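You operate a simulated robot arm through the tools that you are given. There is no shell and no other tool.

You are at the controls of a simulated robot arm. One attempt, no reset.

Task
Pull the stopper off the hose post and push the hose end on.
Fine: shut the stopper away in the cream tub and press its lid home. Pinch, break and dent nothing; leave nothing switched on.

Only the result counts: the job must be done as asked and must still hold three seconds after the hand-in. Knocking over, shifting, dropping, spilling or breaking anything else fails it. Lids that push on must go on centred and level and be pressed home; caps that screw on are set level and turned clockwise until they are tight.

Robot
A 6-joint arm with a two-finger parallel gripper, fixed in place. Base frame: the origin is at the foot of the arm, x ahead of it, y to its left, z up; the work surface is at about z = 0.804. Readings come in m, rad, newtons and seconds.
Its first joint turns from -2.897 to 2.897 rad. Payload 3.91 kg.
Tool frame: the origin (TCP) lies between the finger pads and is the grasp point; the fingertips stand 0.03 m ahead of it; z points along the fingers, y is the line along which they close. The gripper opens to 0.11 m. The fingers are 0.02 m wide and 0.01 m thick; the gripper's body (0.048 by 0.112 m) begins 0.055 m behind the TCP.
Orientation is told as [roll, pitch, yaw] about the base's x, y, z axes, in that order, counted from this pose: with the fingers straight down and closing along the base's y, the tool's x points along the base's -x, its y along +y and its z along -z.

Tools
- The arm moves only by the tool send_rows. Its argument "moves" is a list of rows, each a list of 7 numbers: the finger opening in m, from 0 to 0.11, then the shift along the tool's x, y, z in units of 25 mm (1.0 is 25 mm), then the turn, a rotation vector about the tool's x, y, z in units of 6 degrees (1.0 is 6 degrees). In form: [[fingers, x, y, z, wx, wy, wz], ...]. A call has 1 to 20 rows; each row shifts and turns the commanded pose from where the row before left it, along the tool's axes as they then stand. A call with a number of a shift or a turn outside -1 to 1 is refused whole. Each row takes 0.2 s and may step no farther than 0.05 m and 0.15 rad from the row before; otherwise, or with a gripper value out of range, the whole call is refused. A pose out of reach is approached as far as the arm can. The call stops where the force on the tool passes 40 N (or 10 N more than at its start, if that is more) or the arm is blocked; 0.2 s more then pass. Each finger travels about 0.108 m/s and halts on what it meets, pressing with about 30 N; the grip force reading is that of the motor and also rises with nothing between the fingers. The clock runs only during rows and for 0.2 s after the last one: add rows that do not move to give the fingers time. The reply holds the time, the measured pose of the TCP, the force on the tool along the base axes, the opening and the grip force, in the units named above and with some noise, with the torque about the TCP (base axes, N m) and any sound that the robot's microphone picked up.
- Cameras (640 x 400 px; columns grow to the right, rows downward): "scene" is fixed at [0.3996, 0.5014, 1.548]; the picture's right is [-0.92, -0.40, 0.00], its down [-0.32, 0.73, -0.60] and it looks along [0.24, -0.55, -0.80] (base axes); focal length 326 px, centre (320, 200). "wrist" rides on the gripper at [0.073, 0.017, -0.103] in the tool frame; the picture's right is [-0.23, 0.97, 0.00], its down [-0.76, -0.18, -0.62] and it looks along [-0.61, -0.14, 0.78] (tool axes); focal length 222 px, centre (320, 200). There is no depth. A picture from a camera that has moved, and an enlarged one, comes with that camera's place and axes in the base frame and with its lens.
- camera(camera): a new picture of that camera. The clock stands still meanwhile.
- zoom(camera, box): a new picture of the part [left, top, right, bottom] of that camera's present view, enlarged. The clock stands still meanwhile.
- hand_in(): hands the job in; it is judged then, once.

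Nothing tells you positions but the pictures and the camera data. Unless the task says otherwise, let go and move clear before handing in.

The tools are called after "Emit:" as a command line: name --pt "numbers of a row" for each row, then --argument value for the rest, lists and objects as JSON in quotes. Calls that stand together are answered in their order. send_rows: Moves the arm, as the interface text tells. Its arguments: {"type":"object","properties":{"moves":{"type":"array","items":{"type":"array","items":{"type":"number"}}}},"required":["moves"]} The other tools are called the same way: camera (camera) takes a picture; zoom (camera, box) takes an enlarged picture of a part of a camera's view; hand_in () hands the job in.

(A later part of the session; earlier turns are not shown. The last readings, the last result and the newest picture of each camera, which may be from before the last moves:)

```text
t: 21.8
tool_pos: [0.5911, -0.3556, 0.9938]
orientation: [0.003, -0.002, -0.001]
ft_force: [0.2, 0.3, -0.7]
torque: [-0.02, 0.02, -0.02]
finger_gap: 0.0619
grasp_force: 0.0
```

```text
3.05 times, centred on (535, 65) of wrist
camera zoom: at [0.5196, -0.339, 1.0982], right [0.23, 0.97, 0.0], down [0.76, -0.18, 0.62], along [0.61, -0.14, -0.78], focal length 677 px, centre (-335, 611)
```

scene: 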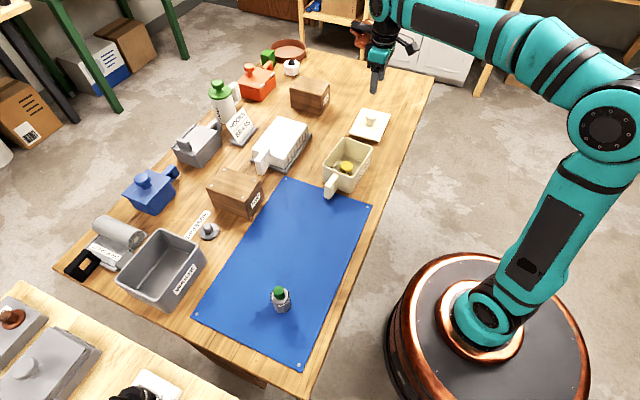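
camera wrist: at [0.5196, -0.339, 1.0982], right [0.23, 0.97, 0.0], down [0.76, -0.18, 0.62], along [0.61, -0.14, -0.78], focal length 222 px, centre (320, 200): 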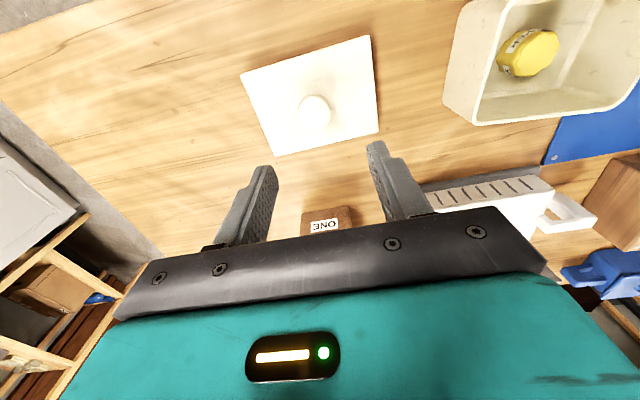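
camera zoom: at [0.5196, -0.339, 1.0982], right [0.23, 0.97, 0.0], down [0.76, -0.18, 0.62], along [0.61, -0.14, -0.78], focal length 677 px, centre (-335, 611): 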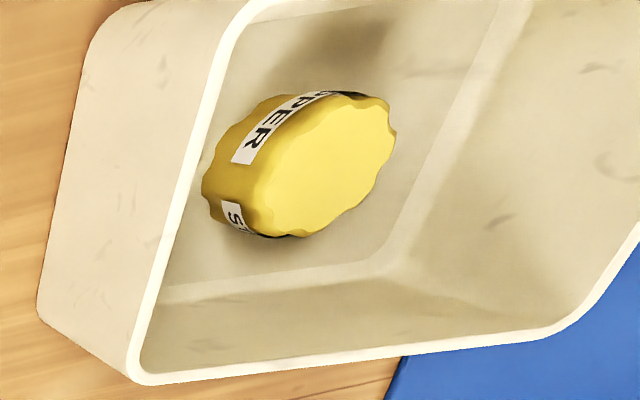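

The lid's plate top is at about z 0.827, turned about +1.2°, with its knob (≈37 mm wide, top ≈0.85) at about (0.589, -0.362). Before picking it up I want a cleaner reading of the tub's angle and centre, so I'll hover over the tub again with the fingers open.

Emit:
send_rows --pt "0.11 0 0.9 -1 0 0 0" --pt "0.11 0 1 -1 0 0 0" --pt "0.11 0 1 0 0 0 0" --pt "0.11 0 1 0 0 0 0" --pt "0.11 0 1 0 0 0 0" --pt "0.11 0 1 0 0 0 0" --pt "0.11 0 1 0 0 0 0" --pt "0.11 0 1 0 0 0 0" --pt "0.11 0 1 0 0 0 0" --pt "0.11 0 0 0 0 0 0" --pt "0.11 0 0 0 0 0 0"

Emit:
camera --camera "wrist"

Emit:
zoom --camera "wrist" --box '[240, 20, 420, 150]'

Emit:
zoom --camera "scene" --box '[315, 130, 380, 200]'

```text
t: 24.2
tool_pos: [0.5915, -0.1357, 1.0473]
orientation: [0.002, -0.003, 0.0]
ft_force: [-0.4, -1.0, -0.7]
torque: [0.0, -0.05, -0.04]
finger_gap: 0.1102
grasp_force: 0.1
```

```text
taken
camera wrist: at [0.5201, -0.1181, 1.1503], right [0.23, 0.97, 0.0], down [0.76, -0.18, 0.62], along [0.61, -0.14, -0.78], focal length 222 px, centre (320, 200)
```

wrist: 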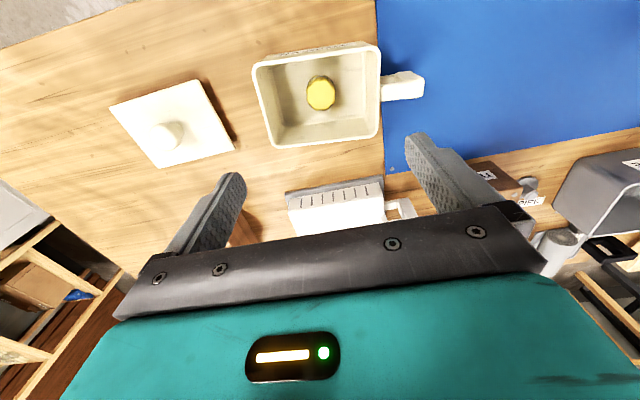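

```text
3.08 times, centred on (330, 85) of wrist
camera zoom: at [0.5201, -0.1181, 1.1503], right [0.23, 0.97, 0.0], down [0.76, -0.18, 0.62], along [0.61, -0.14, -0.78], focal length 684 px, centre (289, 554)
```

zoom: 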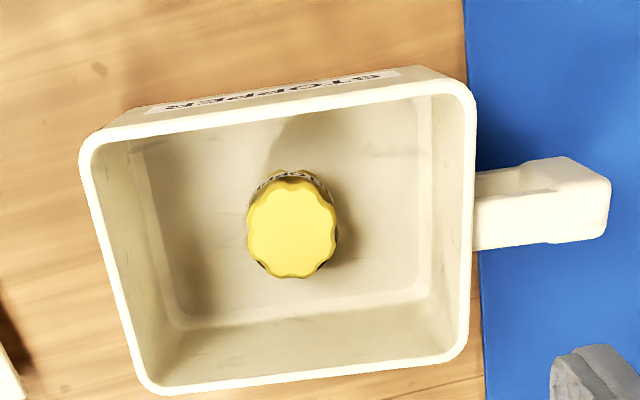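

```text
5.71 times, centred on (348, 165) of scene
camera zoom: at [0.3996, 0.5014, 1.548], right [-0.92, -0.4, 0.0], down [-0.32, 0.73, -0.6], along [0.24, -0.55, -0.8], focal length 1865 px, centre (163, 400)
```

zoom: 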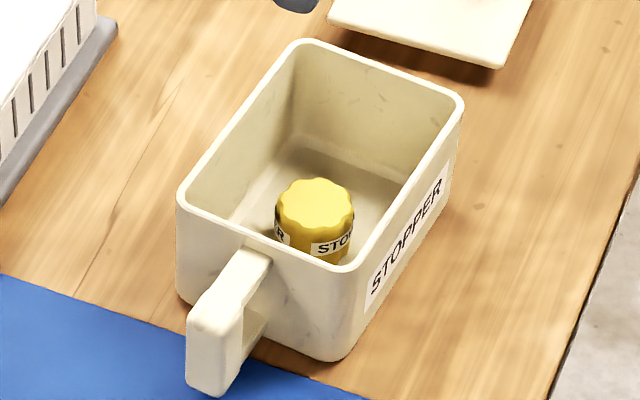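

The tub's long side is turned -5.85° and its centre is within a couple of mm of (0.589, -0.133). Now I'll go back over the lid and drop to a close hover above its knob.

Emit:
send_rows --pt "0.07 0.036 -0.914 0 0 0 0" --pt "0.07 0 -0.914 0 0 0 0" --pt "0.07 0 -0.914 0 0 0 0" --pt "0.07 0 -0.914 0 0 0 0" --pt "0.07 0 -0.914 0 0 0 0" --pt "0.07 0 -0.914 0 0 0 0" --pt "0.07 0 -0.914 0 0 0 0" --pt "0.07 0 -0.914 0 0 0 0" --pt "0.07 0 -0.914 0 0 0 0" --pt "0.07 0 -0.914 0 0 0 0" --pt "0.07 0 0 1 0 0 0" --pt "0.07 0 0 1 0 0 0" --pt "0.07 0 0 1 0 0 0" --pt "0.07 0 0 1 0 0 0" --pt "0.07 0 0 1 0 0 0" --pt "0.07 0 0 0 0 0 0"

Emit:
camera --camera "wrist"

Emit:
zoom --camera "scene" --box '[330, 70, 410, 150]'

```text
t: 27.6
tool_pos: [0.5896, -0.3629, 0.9203]
orientation: [0.002, 0.001, -0.002]
ft_force: [-0.6, 0.4, 0.6]
torque: [0.02, 0.0, 0.02]
finger_gap: 0.0697
grasp_force: 0.1
```

```text
taken
camera wrist: at [0.5178, -0.3464, 1.0237], right [0.23, 0.97, 0.0], down [0.76, -0.18, 0.62], along [0.61, -0.14, -0.78], focal length 222 px, centre (320, 200)
```

wrist: 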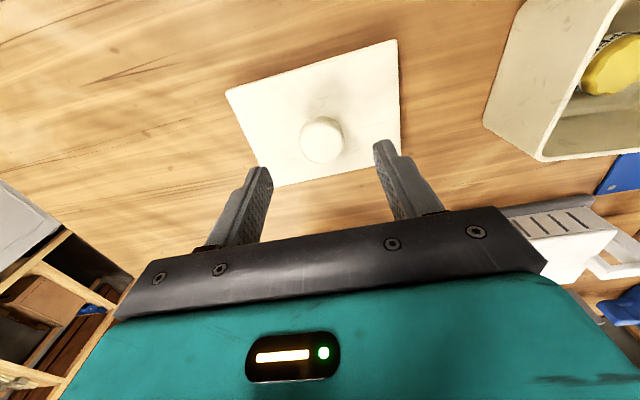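

```text
5.00 times, centred on (370, 110) of scene
camera zoom: at [0.3996, 0.5014, 1.548], right [-0.92, -0.4, 0.0], down [-0.32, 0.73, -0.6], along [0.24, -0.55, -0.8], focal length 1632 px, centre (70, 650)
```

zoom: 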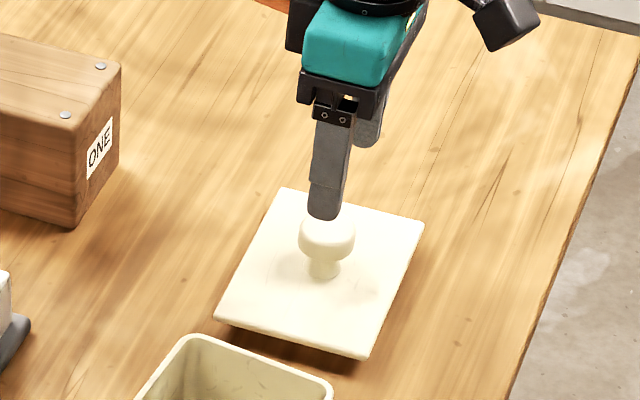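

Emit:
zoom --camera "wrist" --box '[220, 30, 420, 200]'

```text
2.35 times, centred on (320, 115) of wrist
camera zoom: at [0.5178, -0.3464, 1.0237], right [0.23, 0.97, 0.0], down [0.76, -0.18, 0.62], along [0.61, -0.14, -0.78], focal length 523 px, centre (320, 400)
```

zoom: 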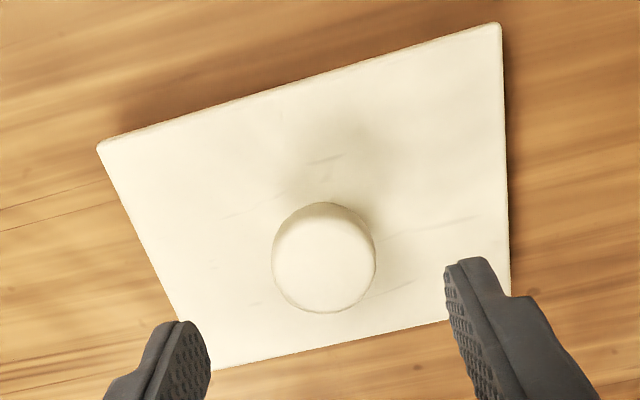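

The gripper is aligned over the knob to about 1 mm. I'll lower until the fingertips are beside the knob head but still above the plate.

Emit:
send_rows --pt "0.07 0 0 0.8 0 0 0" --pt "0.07 0 0 0.8 0 0 0" --pt "0.07 0 0 0.6 0 0 0" --pt "0.07 0 0 0 0 0 0"

Emit:
zoom --camera "wrist" --box '[220, 90, 420, 240]'

Emit:
zoom --camera "scene" --box '[340, 90, 400, 150]'

```text
t: 28.6
tool_pos: [0.5906, -0.363, 0.8651]
orientation: [0.003, -0.001, 0.002]
ft_force: [0.0, 0.6, -0.2]
torque: [0.0, 0.02, -0.01]
finger_gap: 0.0701
grasp_force: 0.1
```

```text
2.67 times, centred on (320, 165) of wrist
camera zoom: at [0.5188, -0.3467, 0.969], right [0.23, 0.97, 0.0], down [0.76, -0.18, 0.62], along [0.61, -0.14, -0.78], focal length 592 px, centre (320, 293)
```

zoom: 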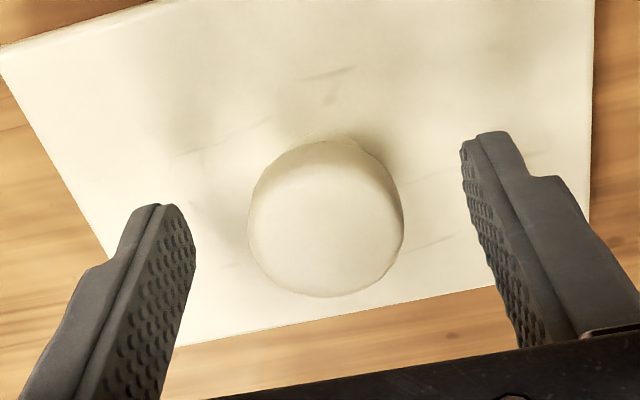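

```text
6.67 times, centred on (370, 120) of scene
camera zoom: at [0.3996, 0.5014, 1.548], right [-0.92, -0.4, 0.0], down [-0.32, 0.73, -0.6], along [0.24, -0.55, -0.8], focal length 2176 px, centre (-13, 733)
```

zoom: 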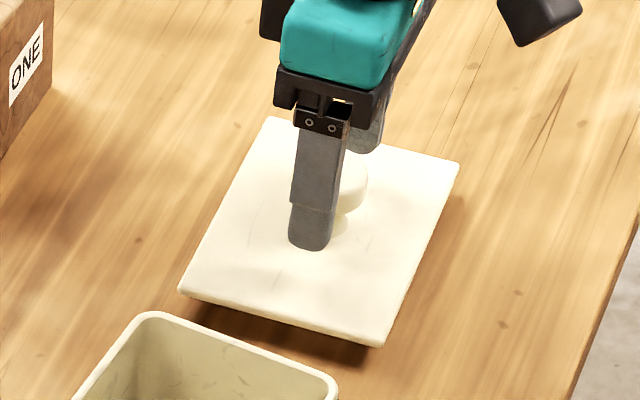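

The fingertips flank the knob head just above the plate. I'll lower another 2.5 mm and close on the knob.

Emit:
send_rows --pt "0.07 0 0 0.1 0 0 0" --pt "0.05 0 0 0 0 0 0" --pt "0.028 0 0 0 0 0 0" --pt "0.028 0 0 0 0 0 0" --pt "0.028 0 0 0 0 0 0"

Emit:
zoom --camera "wrist" --box '[220, 90, 420, 240]'

```text
t: 29.8
tool_pos: [0.5902, -0.3628, 0.8627]
orientation: [0.001, -0.001, 0.001]
ft_force: [-0.7, 1.0, 0.2]
torque: [0.01, -0.02, 0.02]
finger_gap: 0.0366
grasp_force: 30.4
```

```text
2.67 times, centred on (320, 165) of wrist
camera zoom: at [0.5191, -0.3468, 0.9667], right [0.23, 0.97, 0.0], down [0.76, -0.18, 0.62], along [0.61, -0.14, -0.78], focal length 592 px, centre (320, 293)
```

zoom: 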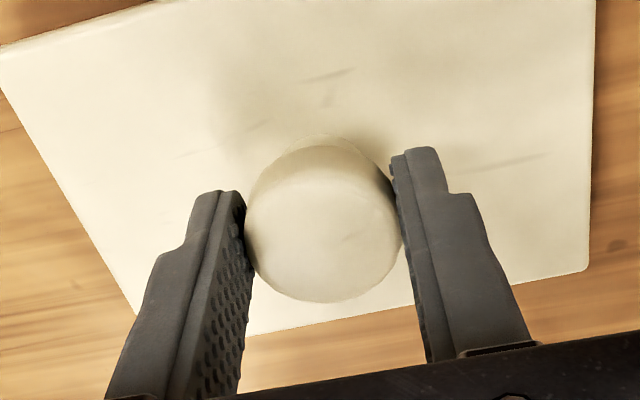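

The knob is gripped (36.6 mm). I'll lift the lid gently and check that it hangs level.

Emit:
send_rows --pt "0.028 0 0 -0.2 0 0 0" --pt "0.028 0 0 -0.4 0 0 0" --pt "0.028 0 0 -0.8 0 0 0" --pt "0.028 0 0 -1 0 0 0" --pt "0.028 0 0 -1 0 0 0" --pt "0.028 0 0 -1 0 0 0" --pt "0.028 0 0 -1 0 0 0" --pt "0.028 0 0 0 0 0 0"

Emit:
camera --camera "wrist"

Emit:
zoom --camera "scene" --box '[330, 50, 430, 150]'

```text
t: 31.6
tool_pos: [0.5892, -0.3629, 0.9985]
orientation: [0.001, -0.001, 0.0]
ft_force: [-0.3, -0.2, -0.7]
torque: [-0.01, 0.01, 0.0]
finger_gap: 0.0368
grasp_force: 29.8
```

```text
taken
camera wrist: at [0.5179, -0.346, 1.1018], right [0.23, 0.97, 0.0], down [0.76, -0.18, 0.62], along [0.61, -0.14, -0.78], focal length 222 px, centre (320, 200)
```

wrist: 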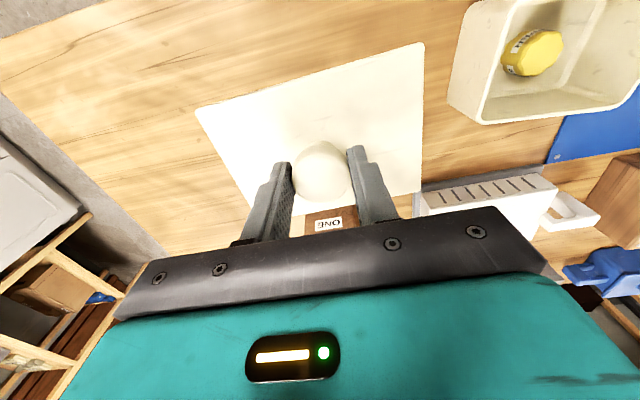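

```text
4.00 times, centred on (380, 100) of scene
camera zoom: at [0.3996, 0.5014, 1.548], right [-0.92, -0.4, 0.0], down [-0.32, 0.73, -0.6], along [0.24, -0.55, -0.8], focal length 1306 px, centre (80, 600)
```

zoom: 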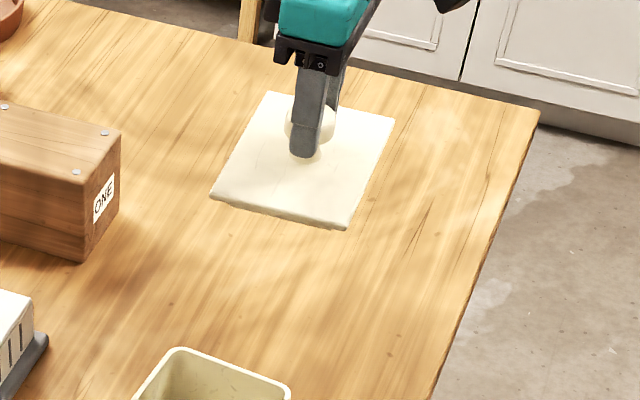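

The lid is off the table. I'll zoom to measure how it sits in the hand.

Emit:
zoom --camera "wrist" --box '[180, 30, 440, 230]'

Emit:
zoom --camera "scene" --box '[375, 65, 425, 115]'

```text
2.00 times, centred on (310, 130) of wrist
camera zoom: at [0.5179, -0.346, 1.1018], right [0.23, 0.97, 0.0], down [0.76, -0.18, 0.62], along [0.61, -0.14, -0.78], focal length 444 px, centre (340, 340)
```

zoom: 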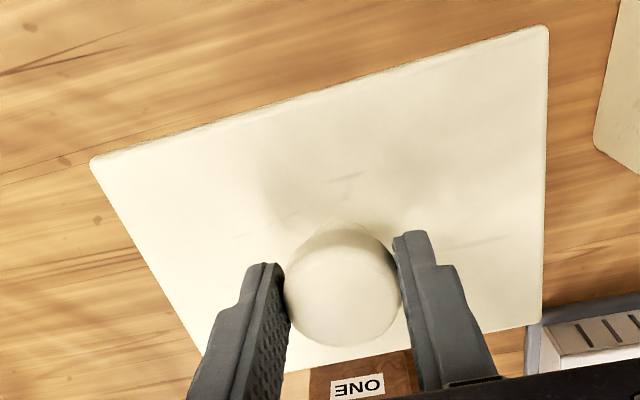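

```text
8.00 times, centred on (400, 90) of scene
camera zoom: at [0.3996, 0.5014, 1.548], right [-0.92, -0.4, 0.0], down [-0.32, 0.73, -0.6], along [0.24, -0.55, -0.8], focal length 2611 px, centre (-320, 1080)
```

zoom: 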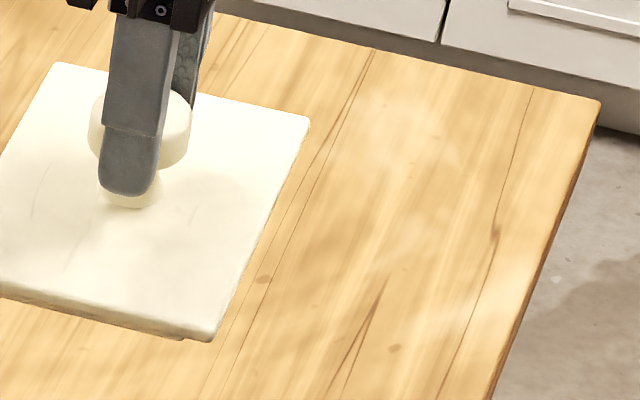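

The lid hangs level, its centre about 1 mm from the tool axis and turned +1.3°. I'll carry it over the tub and turn 7.2° clockwise to match the tub, staying well above the rim.

Emit:
send_rows --pt "0.028 0 0.7 0 0 0 0" --pt "0.028 0 0.932 0 0 0 0" --pt "0.028 0 0.932 0 0 0 0" --pt "0.028 0 0.932 0 0 0 0" --pt "0.028 0 0.932 0 0 0 0" --pt "0.028 0 0.932 0 0 0 0" --pt "0.028 0 0.932 0 0 0 0" --pt "0.028 0 0.932 0 0 0 0" --pt "0.028 0 0.932 0 0 0 0" --pt "0.028 0 0.932 0 0 0 0" --pt "0.028 0 0 0 0 0 0.4" --pt "0.028 0 0 0 0 0 0.4" --pt "0.028 0 0 0 0 0 0.4" --pt "0.028 0 0 0 0 0 0"

Emit:
camera --camera "wrist"

Emit:
zoom --camera "scene" --box '[305, 100, 405, 200]'

```text
t: 34.6
tool_pos: [0.5896, -0.1343, 0.9964]
orientation: [0.0, 0.0, -0.124]
ft_force: [0.4, 0.2, -1.1]
torque: [0.02, -0.02, 0.01]
finger_gap: 0.0364
grasp_force: 30.3
```

```text
taken
camera wrist: at [0.5205, -0.1098, 1.1013], right [0.35, 0.94, 0.0], down [0.73, -0.27, 0.62], along [0.58, -0.22, -0.78], focal length 222 px, centre (320, 200)
```

wrist: 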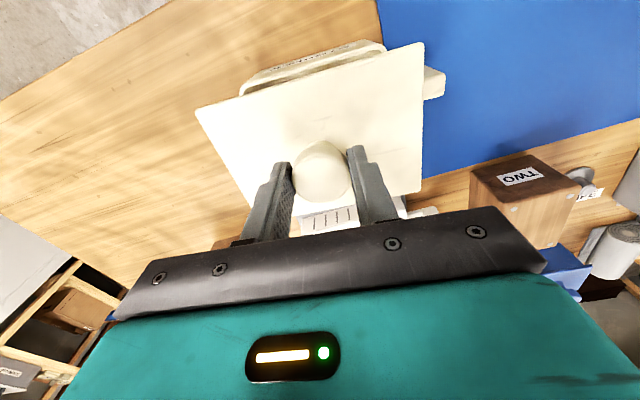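

```text
4.00 times, centred on (355, 150) of scene
camera zoom: at [0.3996, 0.5014, 1.548], right [-0.92, -0.4, 0.0], down [-0.32, 0.73, -0.6], along [0.24, -0.55, -0.8], focal length 1306 px, centre (180, 400)
```

zoom: 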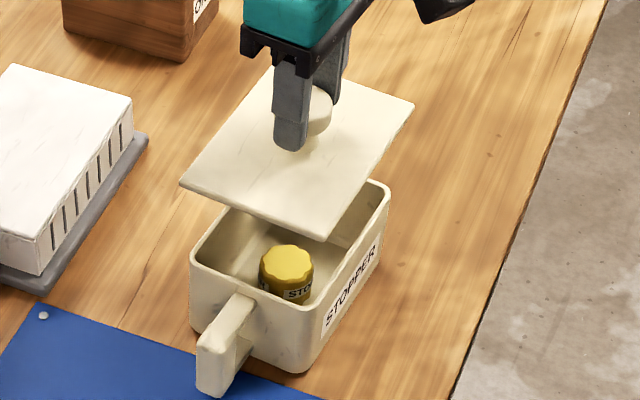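

The lid is lined up over the tub. I'll lower to just above where the lid's plug would enter and check the alignment from both cameras.

Emit:
send_rows --pt "0.028 0 0 0.7 0 0 0" --pt "0.028 0 0 0.7 0 0 0" --pt "0.028 0 0 0.5 0 0 0" --pt "0.028 0 0 0 0 0 0"

Emit:
zoom --camera "wrist" --box '[180, 20, 460, 230]'

Emit:
zoom --camera "scene" --box '[310, 115, 390, 195]'

```text
t: 35.6
tool_pos: [0.5885, -0.1347, 0.9488]
orientation: [0.002, -0.001, -0.128]
ft_force: [-1.7, -0.3, -0.4]
torque: [0.02, -0.01, -0.05]
finger_gap: 0.0368
grasp_force: 30.5
```

```text
1.90 times, centred on (320, 125) of wrist
camera zoom: at [0.52, -0.1096, 1.0535], right [0.35, 0.94, 0.0], down [0.73, -0.27, 0.62], along [0.58, -0.22, -0.78], focal length 423 px, centre (320, 343)
```

zoom: 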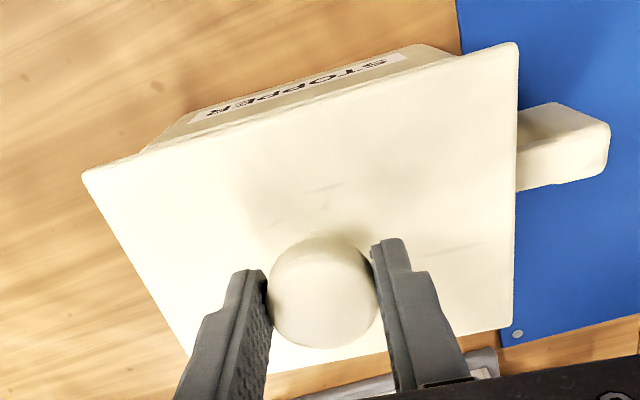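

```text
5.00 times, centred on (350, 155) of scene
camera zoom: at [0.3996, 0.5014, 1.548], right [-0.92, -0.4, 0.0], down [-0.32, 0.73, -0.6], along [0.24, -0.55, -0.8], focal length 1632 px, centre (170, 425)
```

zoom: 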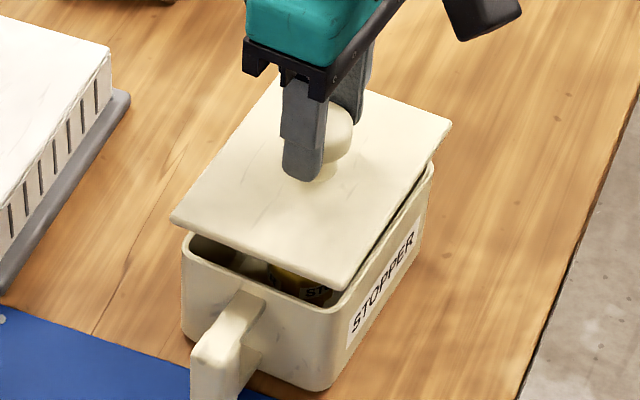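

The lid and tub line up within my measuring error. I'll lower in small steps and watch the contact forces.

Emit:
send_rows --pt "0.028 0 0 0.12 0 0 0" --pt "0.028 0 0 0.12 0 0 0" --pt "0.028 0 0 0.12 0 0 0"

Emit:
zoom --camera "scene" --box '[310, 115, 390, 195]'

Emit:
zoom --camera "wrist" --box '[180, 20, 460, 230]'

```text
t: 36.4
tool_pos: [0.5887, -0.1349, 0.9394]
orientation: [0.003, 0.001, -0.126]
ft_force: [-0.4, 0.6, 0.8]
torque: [0.02, 0.01, 0.0]
finger_gap: 0.0365
grasp_force: 30.3
```

```text
5.00 times, centred on (350, 155) of scene
camera zoom: at [0.3996, 0.5014, 1.548], right [-0.92, -0.4, 0.0], down [-0.32, 0.73, -0.6], along [0.24, -0.55, -0.8], focal length 1632 px, centre (170, 425)
```

zoom: 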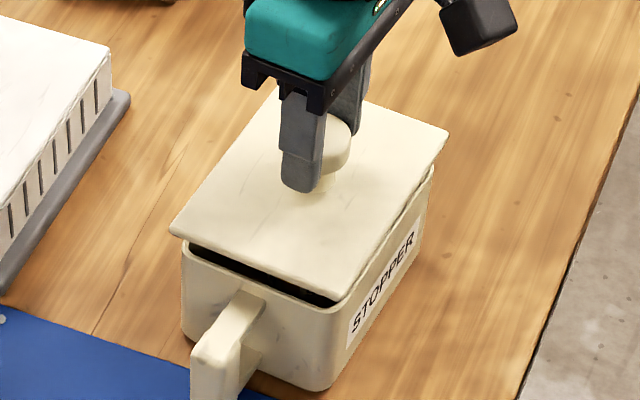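

```text
1.90 times, centred on (320, 125) of wrist
camera zoom: at [0.5204, -0.11, 1.0445], right [0.35, 0.94, 0.0], down [0.73, -0.27, 0.62], along [0.59, -0.22, -0.78], focal length 423 px, centre (320, 343)
```

zoom: 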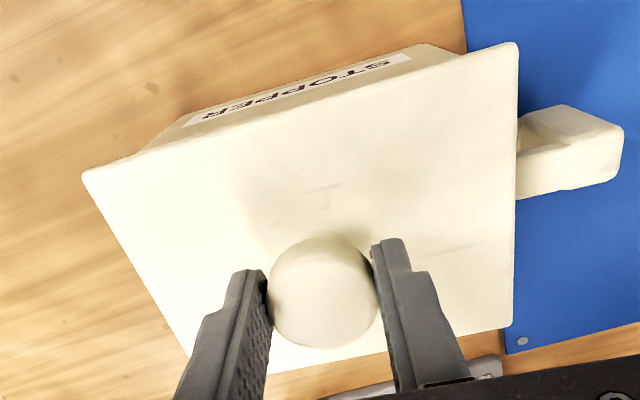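

No contact yet and the gap is closing evenly. Continuing down in 2 mm steps.

Emit:
send_rows --pt "0.028 0 0 0.08 0 0 0" --pt "0.028 0 0 0.08 0 0 0" --pt "0.028 0 0 0.08 0 0 0"

Emit:
zoom --camera "scene" --box '[310, 115, 390, 195]'

```text
t: 37.2
tool_pos: [0.5893, -0.1377, 0.9337]
orientation: [0.001, -0.001, -0.125]
ft_force: [-0.3, -0.1, -0.2]
torque: [0.02, -0.02, 0.0]
finger_gap: 0.0367
grasp_force: 29.9
```

```text
5.00 times, centred on (350, 155) of scene
camera zoom: at [0.3996, 0.5014, 1.548], right [-0.92, -0.4, 0.0], down [-0.32, 0.73, -0.6], along [0.24, -0.55, -0.8], focal length 1632 px, centre (170, 425)
```

zoom: 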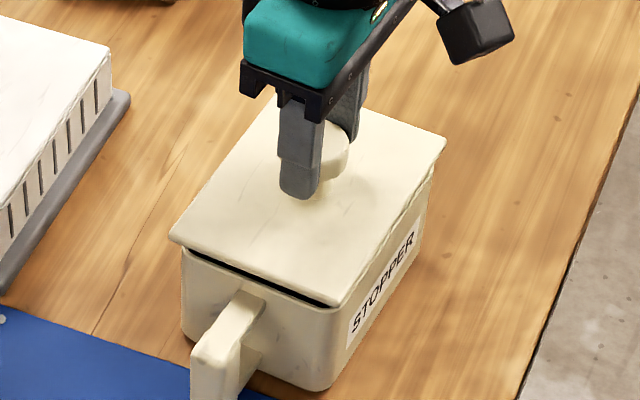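

Still no resistance and about 8 mm to go. Continuing.

Emit:
send_rows --pt "0.028 0 0 0.06 0 0 0" --pt "0.028 0 0 0.06 0 0 0"

```text
t: 37.8
tool_pos: [0.5906, -0.1357, 0.9304]
orientation: [0.003, 0.001, -0.125]
ft_force: [-1.1, 0.0, -1.0]
torque: [0.0, 0.06, -0.02]
finger_gap: 0.0365
grasp_force: 29.6
```

Emit:
send_rows --pt "0.028 0 0 0.06 0 0 0" --pt "0.028 0 0 0.06 0 0 0"

Emit:
zoom --camera "scene" --box '[310, 115, 390, 195]'

```text
t: 38.4
tool_pos: [0.5895, -0.1354, 0.9286]
orientation: [0.002, 0.0, -0.126]
ft_force: [-0.2, 0.1, -0.3]
torque: [0.01, 0.01, 0.0]
finger_gap: 0.0367
grasp_force: 29.9
```

```text
5.00 times, centred on (350, 155) of scene
camera zoom: at [0.3996, 0.5014, 1.548], right [-0.92, -0.4, 0.0], down [-0.32, 0.73, -0.6], along [0.24, -0.55, -0.8], focal length 1632 px, centre (170, 425)
```

zoom: 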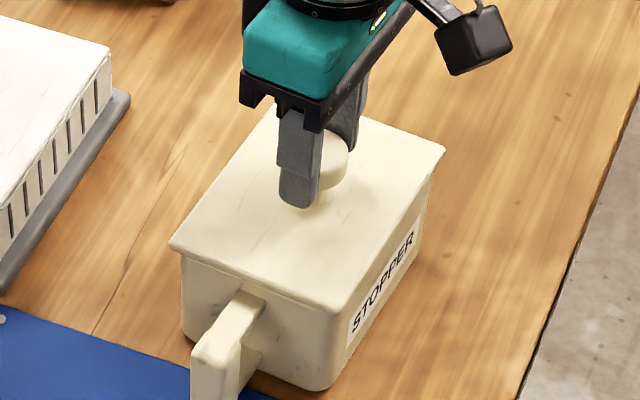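

The lid is almost on the rim and still free. I'll go on in 1 mm steps until it meets resistance.

Emit:
send_rows --pt "0.028 0 0 0.04 0 0 0" --pt "0.028 0 0 0.04 0 0 0"

```text
t: 39.0
tool_pos: [0.5898, -0.1357, 0.927]
orientation: [0.001, 0.001, -0.127]
ft_force: [-0.3, 0.5, 0.0]
torque: [-0.02, -0.01, -0.02]
finger_gap: 0.0368
grasp_force: 30.4
```

Emit:
send_rows --pt "0.028 0 0 0.04 0 0 0" --pt "0.028 0 0 0.04 0 0 0"

```text
t: 39.6
tool_pos: [0.5901, -0.1354, 0.9264]
orientation: [0.002, -0.003, -0.125]
ft_force: [1.9, 1.1, 24.8]
torque: [0.05, 0.04, -0.01]
finger_gap: 0.0369
grasp_force: 30.3
heard: snap
```

A snap was heard with 25 N of push. I'll look closely at whether the lid is seated level all round.

Emit:
zoom --camera "scene" --box '[310, 115, 390, 195]'

Emit:
zoom --camera "wrist" --box '[180, 20, 460, 230]'

```text
5.00 times, centred on (350, 155) of scene
camera zoom: at [0.3996, 0.5014, 1.548], right [-0.92, -0.4, 0.0], down [-0.32, 0.73, -0.6], along [0.24, -0.55, -0.8], focal length 1632 px, centre (170, 425)
```

zoom: 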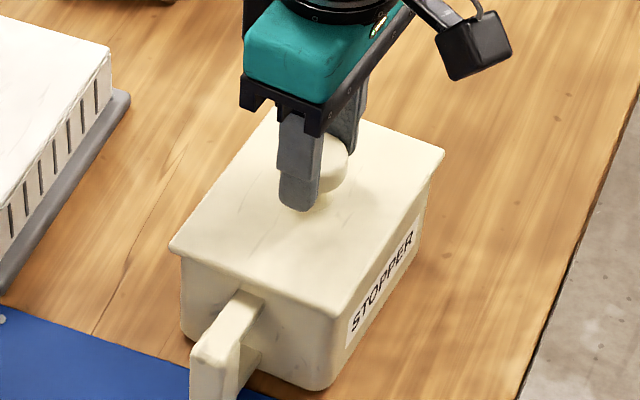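

```text
1.90 times, centred on (320, 125) of wrist
camera zoom: at [0.5203, -0.1094, 1.0302], right [0.35, 0.94, 0.0], down [0.73, -0.27, 0.63], along [0.59, -0.22, -0.78], focal length 423 px, centre (320, 343)
```

zoom: 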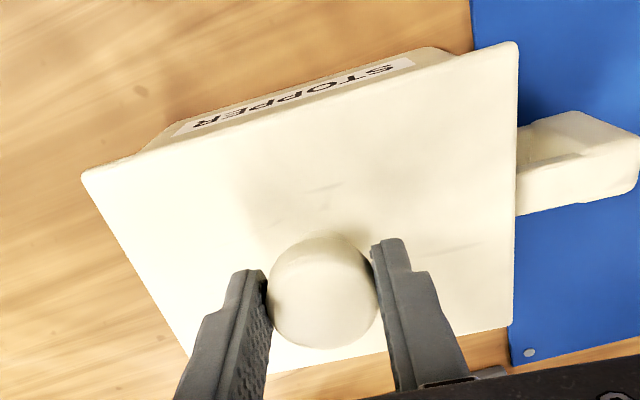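

The lid looks level and flush after the snap. I'll give one slight extra press to be sure it's fully home.

Emit:
send_rows --pt "0.028 0 0 0.03 0 0 0" --pt "0.028 0 0 0 0 0 0"

```text
t: 40.2
tool_pos: [0.5898, -0.1354, 0.9254]
orientation: [0.001, -0.002, -0.126]
ft_force: [2.1, 3.3, 25.5]
torque: [0.0, -0.2, -0.03]
finger_gap: 0.0366
grasp_force: 30.0
```

The force held at about 25 N for 0.75 mm more travel, so I'll check whether anything is still moving by pressing slightly further.

Emit:
send_rows --pt "0.028 0 0 0.04 0 0 0" --pt "0.028 0 0 0.04 0 0 0"

Emit:
zoom --camera "scene" --box '[310, 115, 390, 195]'

Emit:
zoom --camera "wrist" --box '[180, 20, 460, 230]'

```text
t: 40.8
tool_pos: [0.5898, -0.1355, 0.9234]
orientation: [0.002, -0.002, -0.125]
ft_force: [0.2, 5.4, 25.2]
torque: [0.08, -0.1, 0.0]
finger_gap: 0.0367
grasp_force: 30.1
```

```text
5.00 times, centred on (350, 155) of scene
camera zoom: at [0.3996, 0.5014, 1.548], right [-0.92, -0.4, 0.0], down [-0.32, 0.73, -0.6], along [0.24, -0.55, -0.8], focal length 1632 px, centre (170, 425)
```

zoom: 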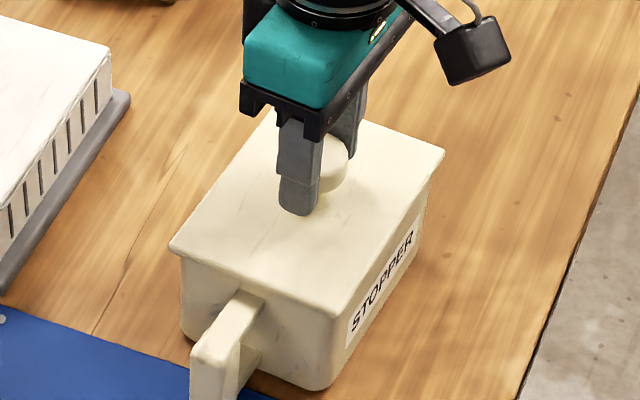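

```text
1.90 times, centred on (320, 125) of wrist
camera zoom: at [0.5204, -0.1096, 1.0268], right [0.35, 0.94, 0.0], down [0.73, -0.27, 0.62], along [0.59, -0.22, -0.78], focal length 423 px, centre (320, 343)
```

zoom: 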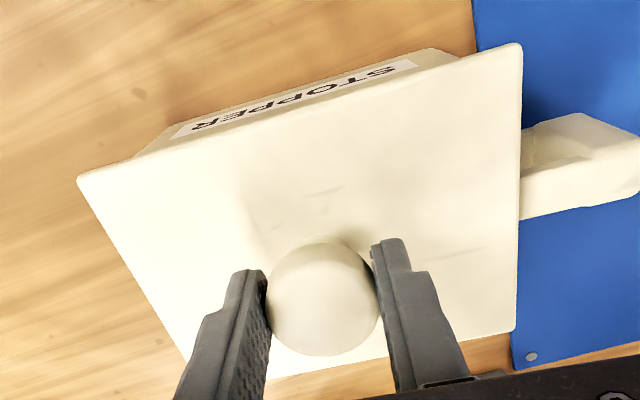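

The lid stayed put while the fingers slid slightly on the knob, so it's home under about 25 N. I'll ease the load, open the fingers and rise clear.

Emit:
send_rows --pt "0.028 0 0 -0.03 0 0 0" --pt "0.045 0 0 0 0 0 0" --pt "0.065 0 0 0 0 0 0" --pt "0.065 0 0 0 0 0 0" --pt "0.065 0 0 -0.5 0 0 0" --pt "0.065 0 0 -1 0 0 0" --pt "0.065 0 0 -1 0 0 0" --pt "0.065 0 0 -1 0 0 0" --pt "0.065 0 0 0 0 0 0"

Emit:
zoom --camera "scene" --box '[310, 115, 390, 195]'

Emit:
camera --camera "wrist"

```text
t: 42.8
tool_pos: [0.5882, -0.1352, 1.0122]
orientation: [0.002, -0.001, -0.125]
ft_force: [0.3, 0.0, -0.5]
torque: [0.0, -0.02, 0.02]
finger_gap: 0.0648
grasp_force: 0.1
```

```text
5.00 times, centred on (350, 155) of scene
camera zoom: at [0.3996, 0.5014, 1.548], right [-0.92, -0.4, 0.0], down [-0.32, 0.73, -0.6], along [0.24, -0.55, -0.8], focal length 1632 px, centre (170, 425)
```

zoom: 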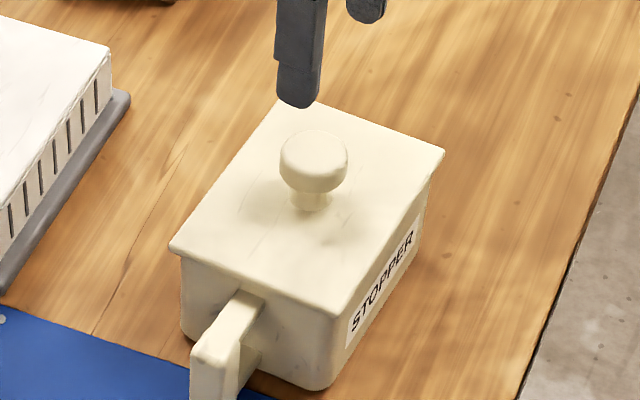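

```text
taken
camera wrist: at [0.5198, -0.1104, 1.1161], right [0.35, 0.94, 0.0], down [0.73, -0.27, 0.62], along [0.58, -0.22, -0.78], focal length 222 px, centre (320, 200)
```

wrist: 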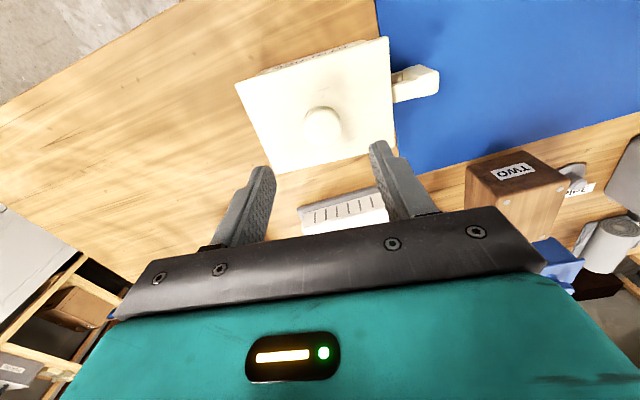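

The lid sits flush and level on the tub with the stopper inside. Next I'll turn the gripper square again and travel over to the hose end on the blue mat.

Emit:
send_rows --pt "0.08 0 0 0 0 0 -0.6" --pt "0.08 0 0 0 0 0 -0.6" --pt "0.08 0.028 0.98 0 0 0 0" --pt "0.08 0.028 0.98 0 0 0 0" --pt "0.08 0.028 0.98 0 0 0 0" --pt "0.08 0.028 0.98 0 0 0 0" --pt "0.08 0.028 0.98 0 0 0 0" --pt "0.08 0.028 0.98 0 0 0 0" --pt "0.08 0.028 0.98 0 0 0 0" --pt "0.08 0.028 0.98 0 0 0 0" --pt "0.08 0.028 0.98 0 0 0 0" --pt "0.08 0.028 0.98 0 0 0 0" --pt "0.08 0.028 0.98 0 0 0 0" --pt "0.08 0.028 0.98 0 0 0 0" --pt "0.08 0.028 0.98 0 0 0 0" --pt "0.08 0.028 0.98 0 0 0 0" --pt "0.08 0.028 0.98 0 0 0 0" --pt "0.08 0.028 0.98 0 0 0 0" --pt "0.08 0.028 0.98 0 0 0 0" --pt "0.08 0.028 0.98 0 0 0 0"

Emit:
camera --camera "wrist"

Emit:
zoom --camera "scene" --box '[250, 270, 320, 330]'

Emit:
camera --camera "scene"

```text
t: 47.0
tool_pos: [0.5778, 0.3076, 1.0125]
orientation: [0.002, -0.002, 0.0]
ft_force: [-0.3, 0.1, 0.4]
torque: [0.01, -0.02, 0.04]
finger_gap: 0.0799
grasp_force: 0.3
```

```text
taken
camera wrist: at [0.5062, 0.3238, 1.117], right [0.23, 0.97, 0.0], down [0.76, -0.18, 0.62], along [0.61, -0.14, -0.78], focal length 222 px, centre (320, 200)
```

wrist: 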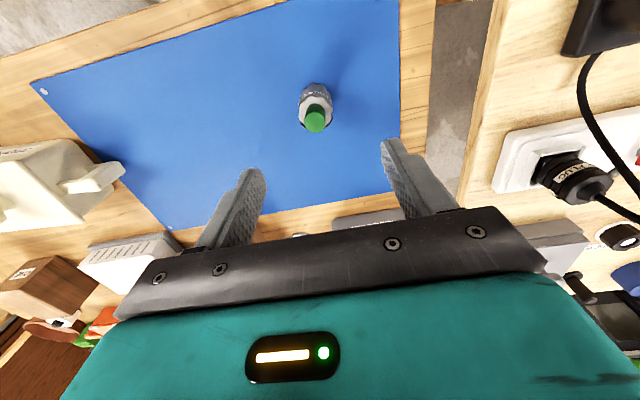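

```text
6.67 times, centred on (285, 300) of scene
camera zoom: at [0.3996, 0.5014, 1.548], right [-0.92, -0.4, 0.0], down [-0.32, 0.73, -0.6], along [0.24, -0.55, -0.8], focal length 2176 px, centre (553, -467)
```

zoom: 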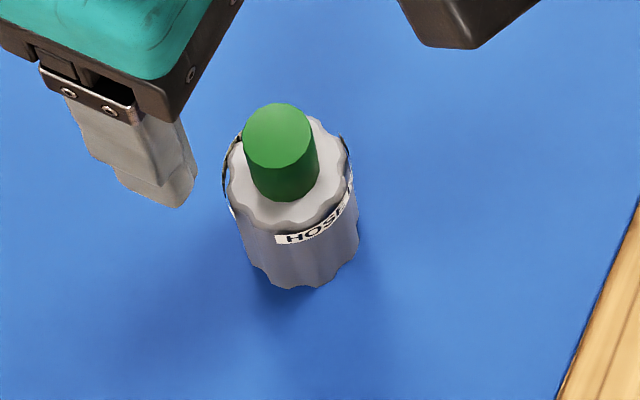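

```text
taken
```

scene: 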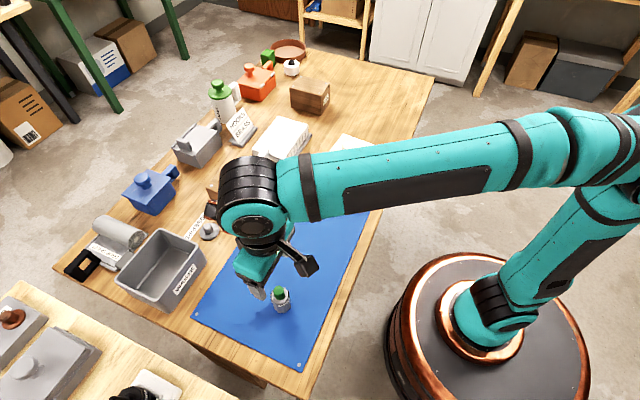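

Emit:
zoom --camera "wrist" --box '[270, 65, 370, 145]'

```text
5.00 times, centred on (320, 105) of wrist
camera zoom: at [0.5062, 0.3238, 1.117], right [0.23, 0.97, 0.0], down [0.76, -0.18, 0.62], along [0.61, -0.14, -0.78], focal length 1111 px, centre (320, 675)
```

zoom: 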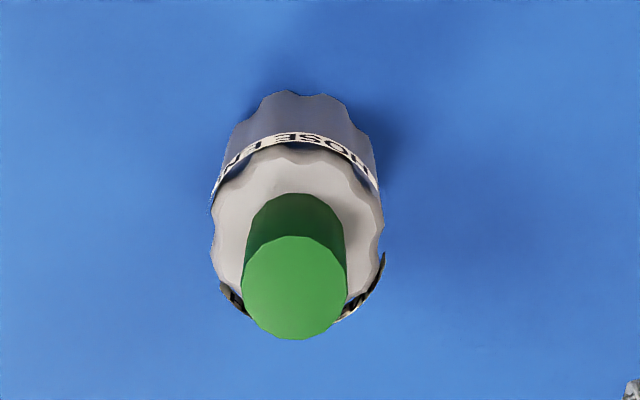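

The hose end's collar is about 38 mm wide, reaching up to about z 0.86, with the green stub up to about 0.887, axis near (0.579, 0.299). I'll move to a close hover directly over it and measure again; I'll grip only the grey collar, not the green hose.

Emit:
send_rows --pt "0.07 -0.096 -0.268 0.8 0 0 0" --pt "0.07 0 0 0.9 0 0 0" --pt "0.07 0 0 0.9 0 0 0" --pt "0.07 0 0 0 0 0 0"

Emit:
camera --camera "wrist"

Emit:
zoom --camera "scene" --box '[240, 260, 330, 340]'

Emit:
zoom --camera "wrist" --box '[240, 70, 400, 190]'

```text
t: 48.0
tool_pos: [0.5802, 0.2984, 0.9457]
orientation: [0.002, -0.001, -0.001]
ft_force: [-0.8, 0.4, -0.2]
torque: [-0.03, 0.01, 0.01]
finger_gap: 0.0701
grasp_force: 0.1
```

```text
taken
camera wrist: at [0.5074, 0.3158, 1.0497], right [0.23, 0.97, 0.0], down [0.76, -0.18, 0.62], along [0.61, -0.14, -0.78], focal length 222 px, centre (320, 200)
```

wrist: 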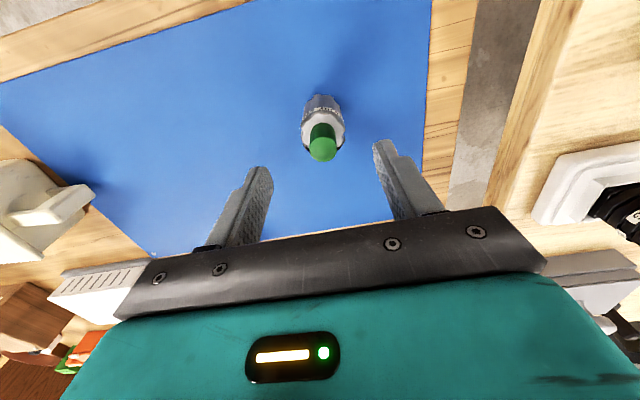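

```text
5.00 times, centred on (285, 300) of scene
camera zoom: at [0.3996, 0.5014, 1.548], right [-0.92, -0.4, 0.0], down [-0.32, 0.73, -0.6], along [0.24, -0.55, -0.8], focal length 1632 px, centre (495, -300)
```

zoom: 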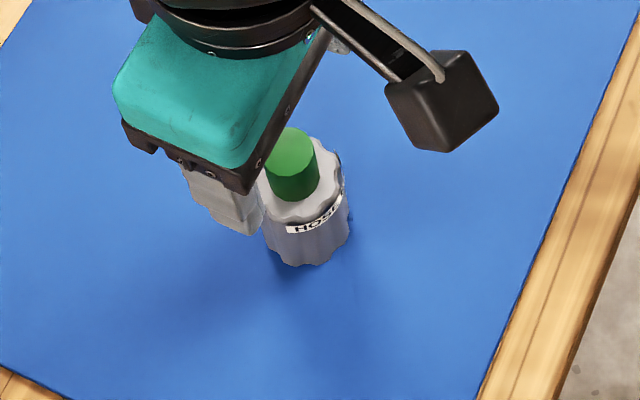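

```text
3.33 times, centred on (320, 130) of wrist
camera zoom: at [0.5074, 0.3158, 1.0497], right [0.23, 0.97, 0.0], down [0.76, -0.18, 0.62], along [0.61, -0.14, -0.78], focal length 740 px, centre (320, 433)
```

zoom: 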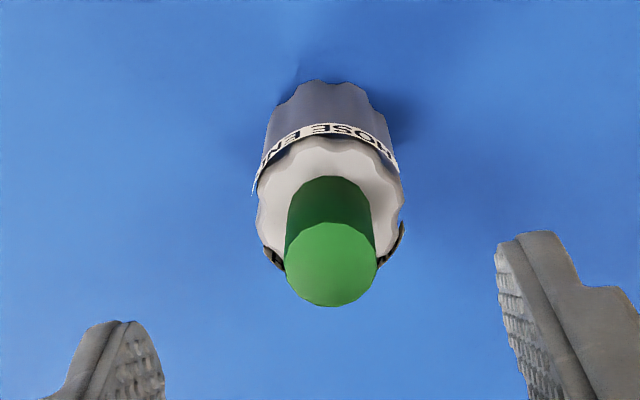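

The hose end is within about 1–2 mm of the tool axis. To centre it exactly in both directions, I'll first close on the collar with the gripper turned 90°, then regrip at 0°; turning now at hover height.

Emit:
send_rows --pt "0.07 0 0 0 0 0 -1" --pt "0.07 0 0 0 0 0 -1" --pt "0.07 0 0 0 0 0 -1" --pt "0.07 0 0 0 0 0 -1" --pt "0.07 0 0 0 0 0 -1" --pt "0.07 0 0 0 0 0 -1" --pt "0.07 0 0 0 0 0 -1" --pt "0.07 0 0 0 0 0 -1" --pt "0.07 0 0 0 0 0 -1" --pt "0.07 0 0 0 0 0 -1" --pt "0.07 0 0 0 0 0 -1" --pt "0.07 0 0 0 0 0 -1" --pt "0.07 0 0 0 0 0 -1" --pt "0.07 0 0 0 0 0 -1" --pt "0.07 0 0 0 0 0 -1" --pt "0.07 0 0 0 0 0 0"

Emit:
camera --camera "wrist"

Emit:
camera --camera "scene"

Emit:
zoom --camera "wrist" --box '[240, 70, 400, 190]'

```text
t: 51.4
tool_pos: [0.5785, 0.2992, 0.9459]
orientation: [0.0, -0.002, 1.573]
ft_force: [-0.8, -0.3, -1.0]
torque: [0.02, 0.02, 0.0]
finger_gap: 0.0696
grasp_force: 0.0
```

```text
taken
camera wrist: at [0.563, 0.2267, 1.0497], right [-0.97, 0.23, 0.0], down [0.18, 0.76, 0.62], along [0.14, 0.61, -0.78], focal length 222 px, centre (320, 200)
```

wrist: 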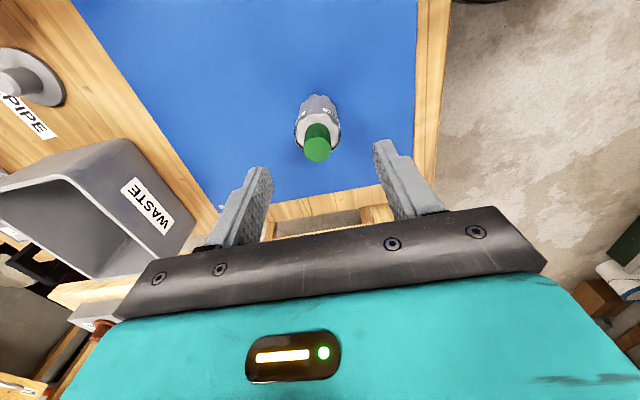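

```text
taken
```

scene: 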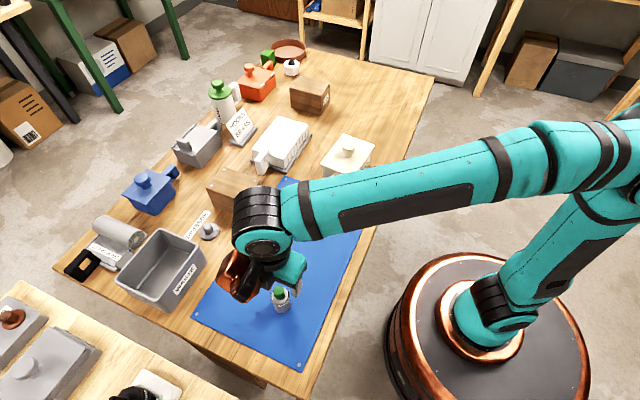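

```text
3.33 times, centred on (320, 130) of wrist
camera zoom: at [0.563, 0.2267, 1.0497], right [-0.97, 0.23, 0.0], down [0.18, 0.76, 0.62], along [0.14, 0.61, -0.78], focal length 740 px, centre (320, 433)
```

zoom: 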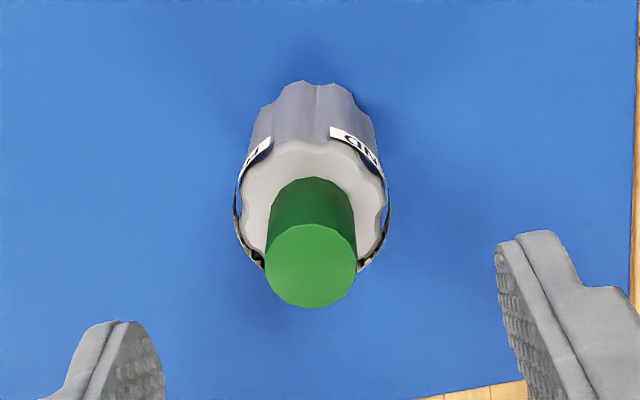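

Seen from this side, the hose end is about 3 mm farther in x. I'll correct for that and lower around the collar.

Emit:
send_rows --pt "0.07 -0.04 -0.12 0.8 0 0 0" --pt "0.07 0 0 1 0 0 0" --pt "0.07 0 0 1 0 0 0" --pt "0.07 0 0 1 0 0 0" --pt "0.07 0 0 0 0 0 0"

Emit:
zoom --camera "wrist" --box '[220, 90, 420, 240]'

Emit:
zoom --camera "scene" --box '[240, 260, 330, 340]'

```text
t: 52.6
tool_pos: [0.5823, 0.2991, 0.8512]
orientation: [0.0, 0.0, 1.571]
ft_force: [-0.2, -0.8, 0.1]
torque: [0.01, 0.0, 0.01]
finger_gap: 0.07
grasp_force: 0.1
```

```text
2.67 times, centred on (320, 165) of wrist
camera zoom: at [0.567, 0.2271, 0.9556], right [-0.97, 0.23, 0.0], down [0.18, 0.76, 0.62], along [0.14, 0.61, -0.78], focal length 592 px, centre (320, 293)
```

zoom: 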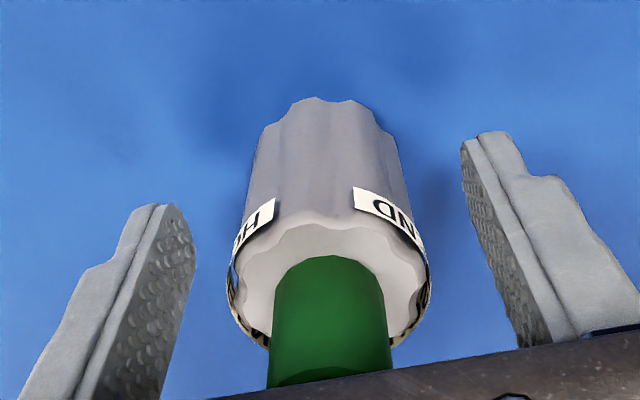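

```text
5.00 times, centred on (285, 300) of scene
camera zoom: at [0.3996, 0.5014, 1.548], right [-0.92, -0.4, 0.0], down [-0.32, 0.73, -0.6], along [0.24, -0.55, -0.8], focal length 1632 px, centre (495, -300)
```

zoom: 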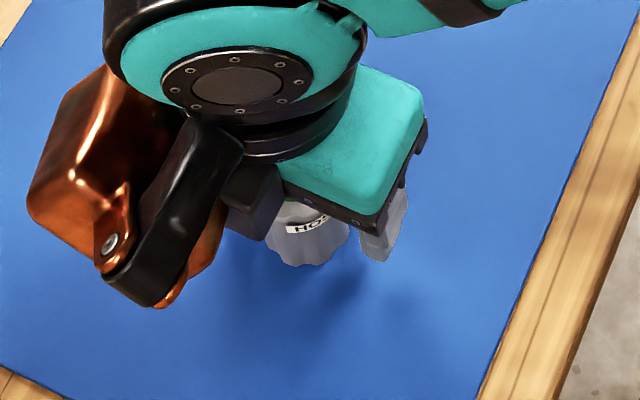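

The fingers straddle the collar evenly. I'll close to centre it along x, then open again.

Emit:
send_rows --pt "0.05 0 0 0 0 0 0" --pt "0.03 0 0 0 0 0 0" --pt "0.03 0 0 0 0 0 0" --pt "0.03 0 0 0 0 0 0"

Emit:
zoom --camera "wrist" --box '[220, 90, 420, 240]'

```text
t: 53.6
tool_pos: [0.5831, 0.301, 0.8536]
orientation: [0.0, 0.0, 1.571]
ft_force: [-0.6, 0.4, 0.7]
torque: [0.02, 0.01, 0.01]
finger_gap: 0.0389
grasp_force: 30.1
```

```text
2.67 times, centred on (320, 165) of wrist
camera zoom: at [0.567, 0.2271, 0.9558], right [-0.97, 0.23, 0.0], down [0.18, 0.76, 0.62], along [0.14, 0.61, -0.78], focal length 592 px, centre (320, 293)
```

zoom: 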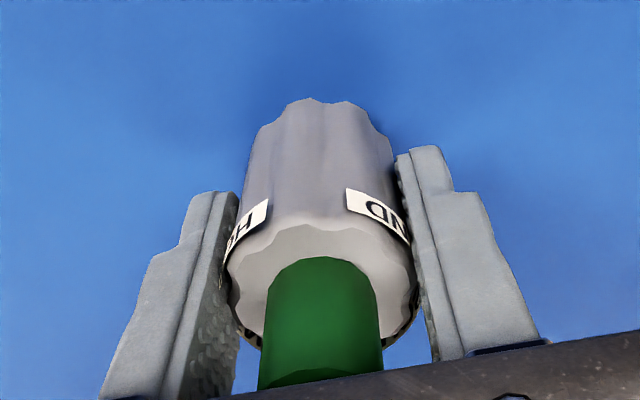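

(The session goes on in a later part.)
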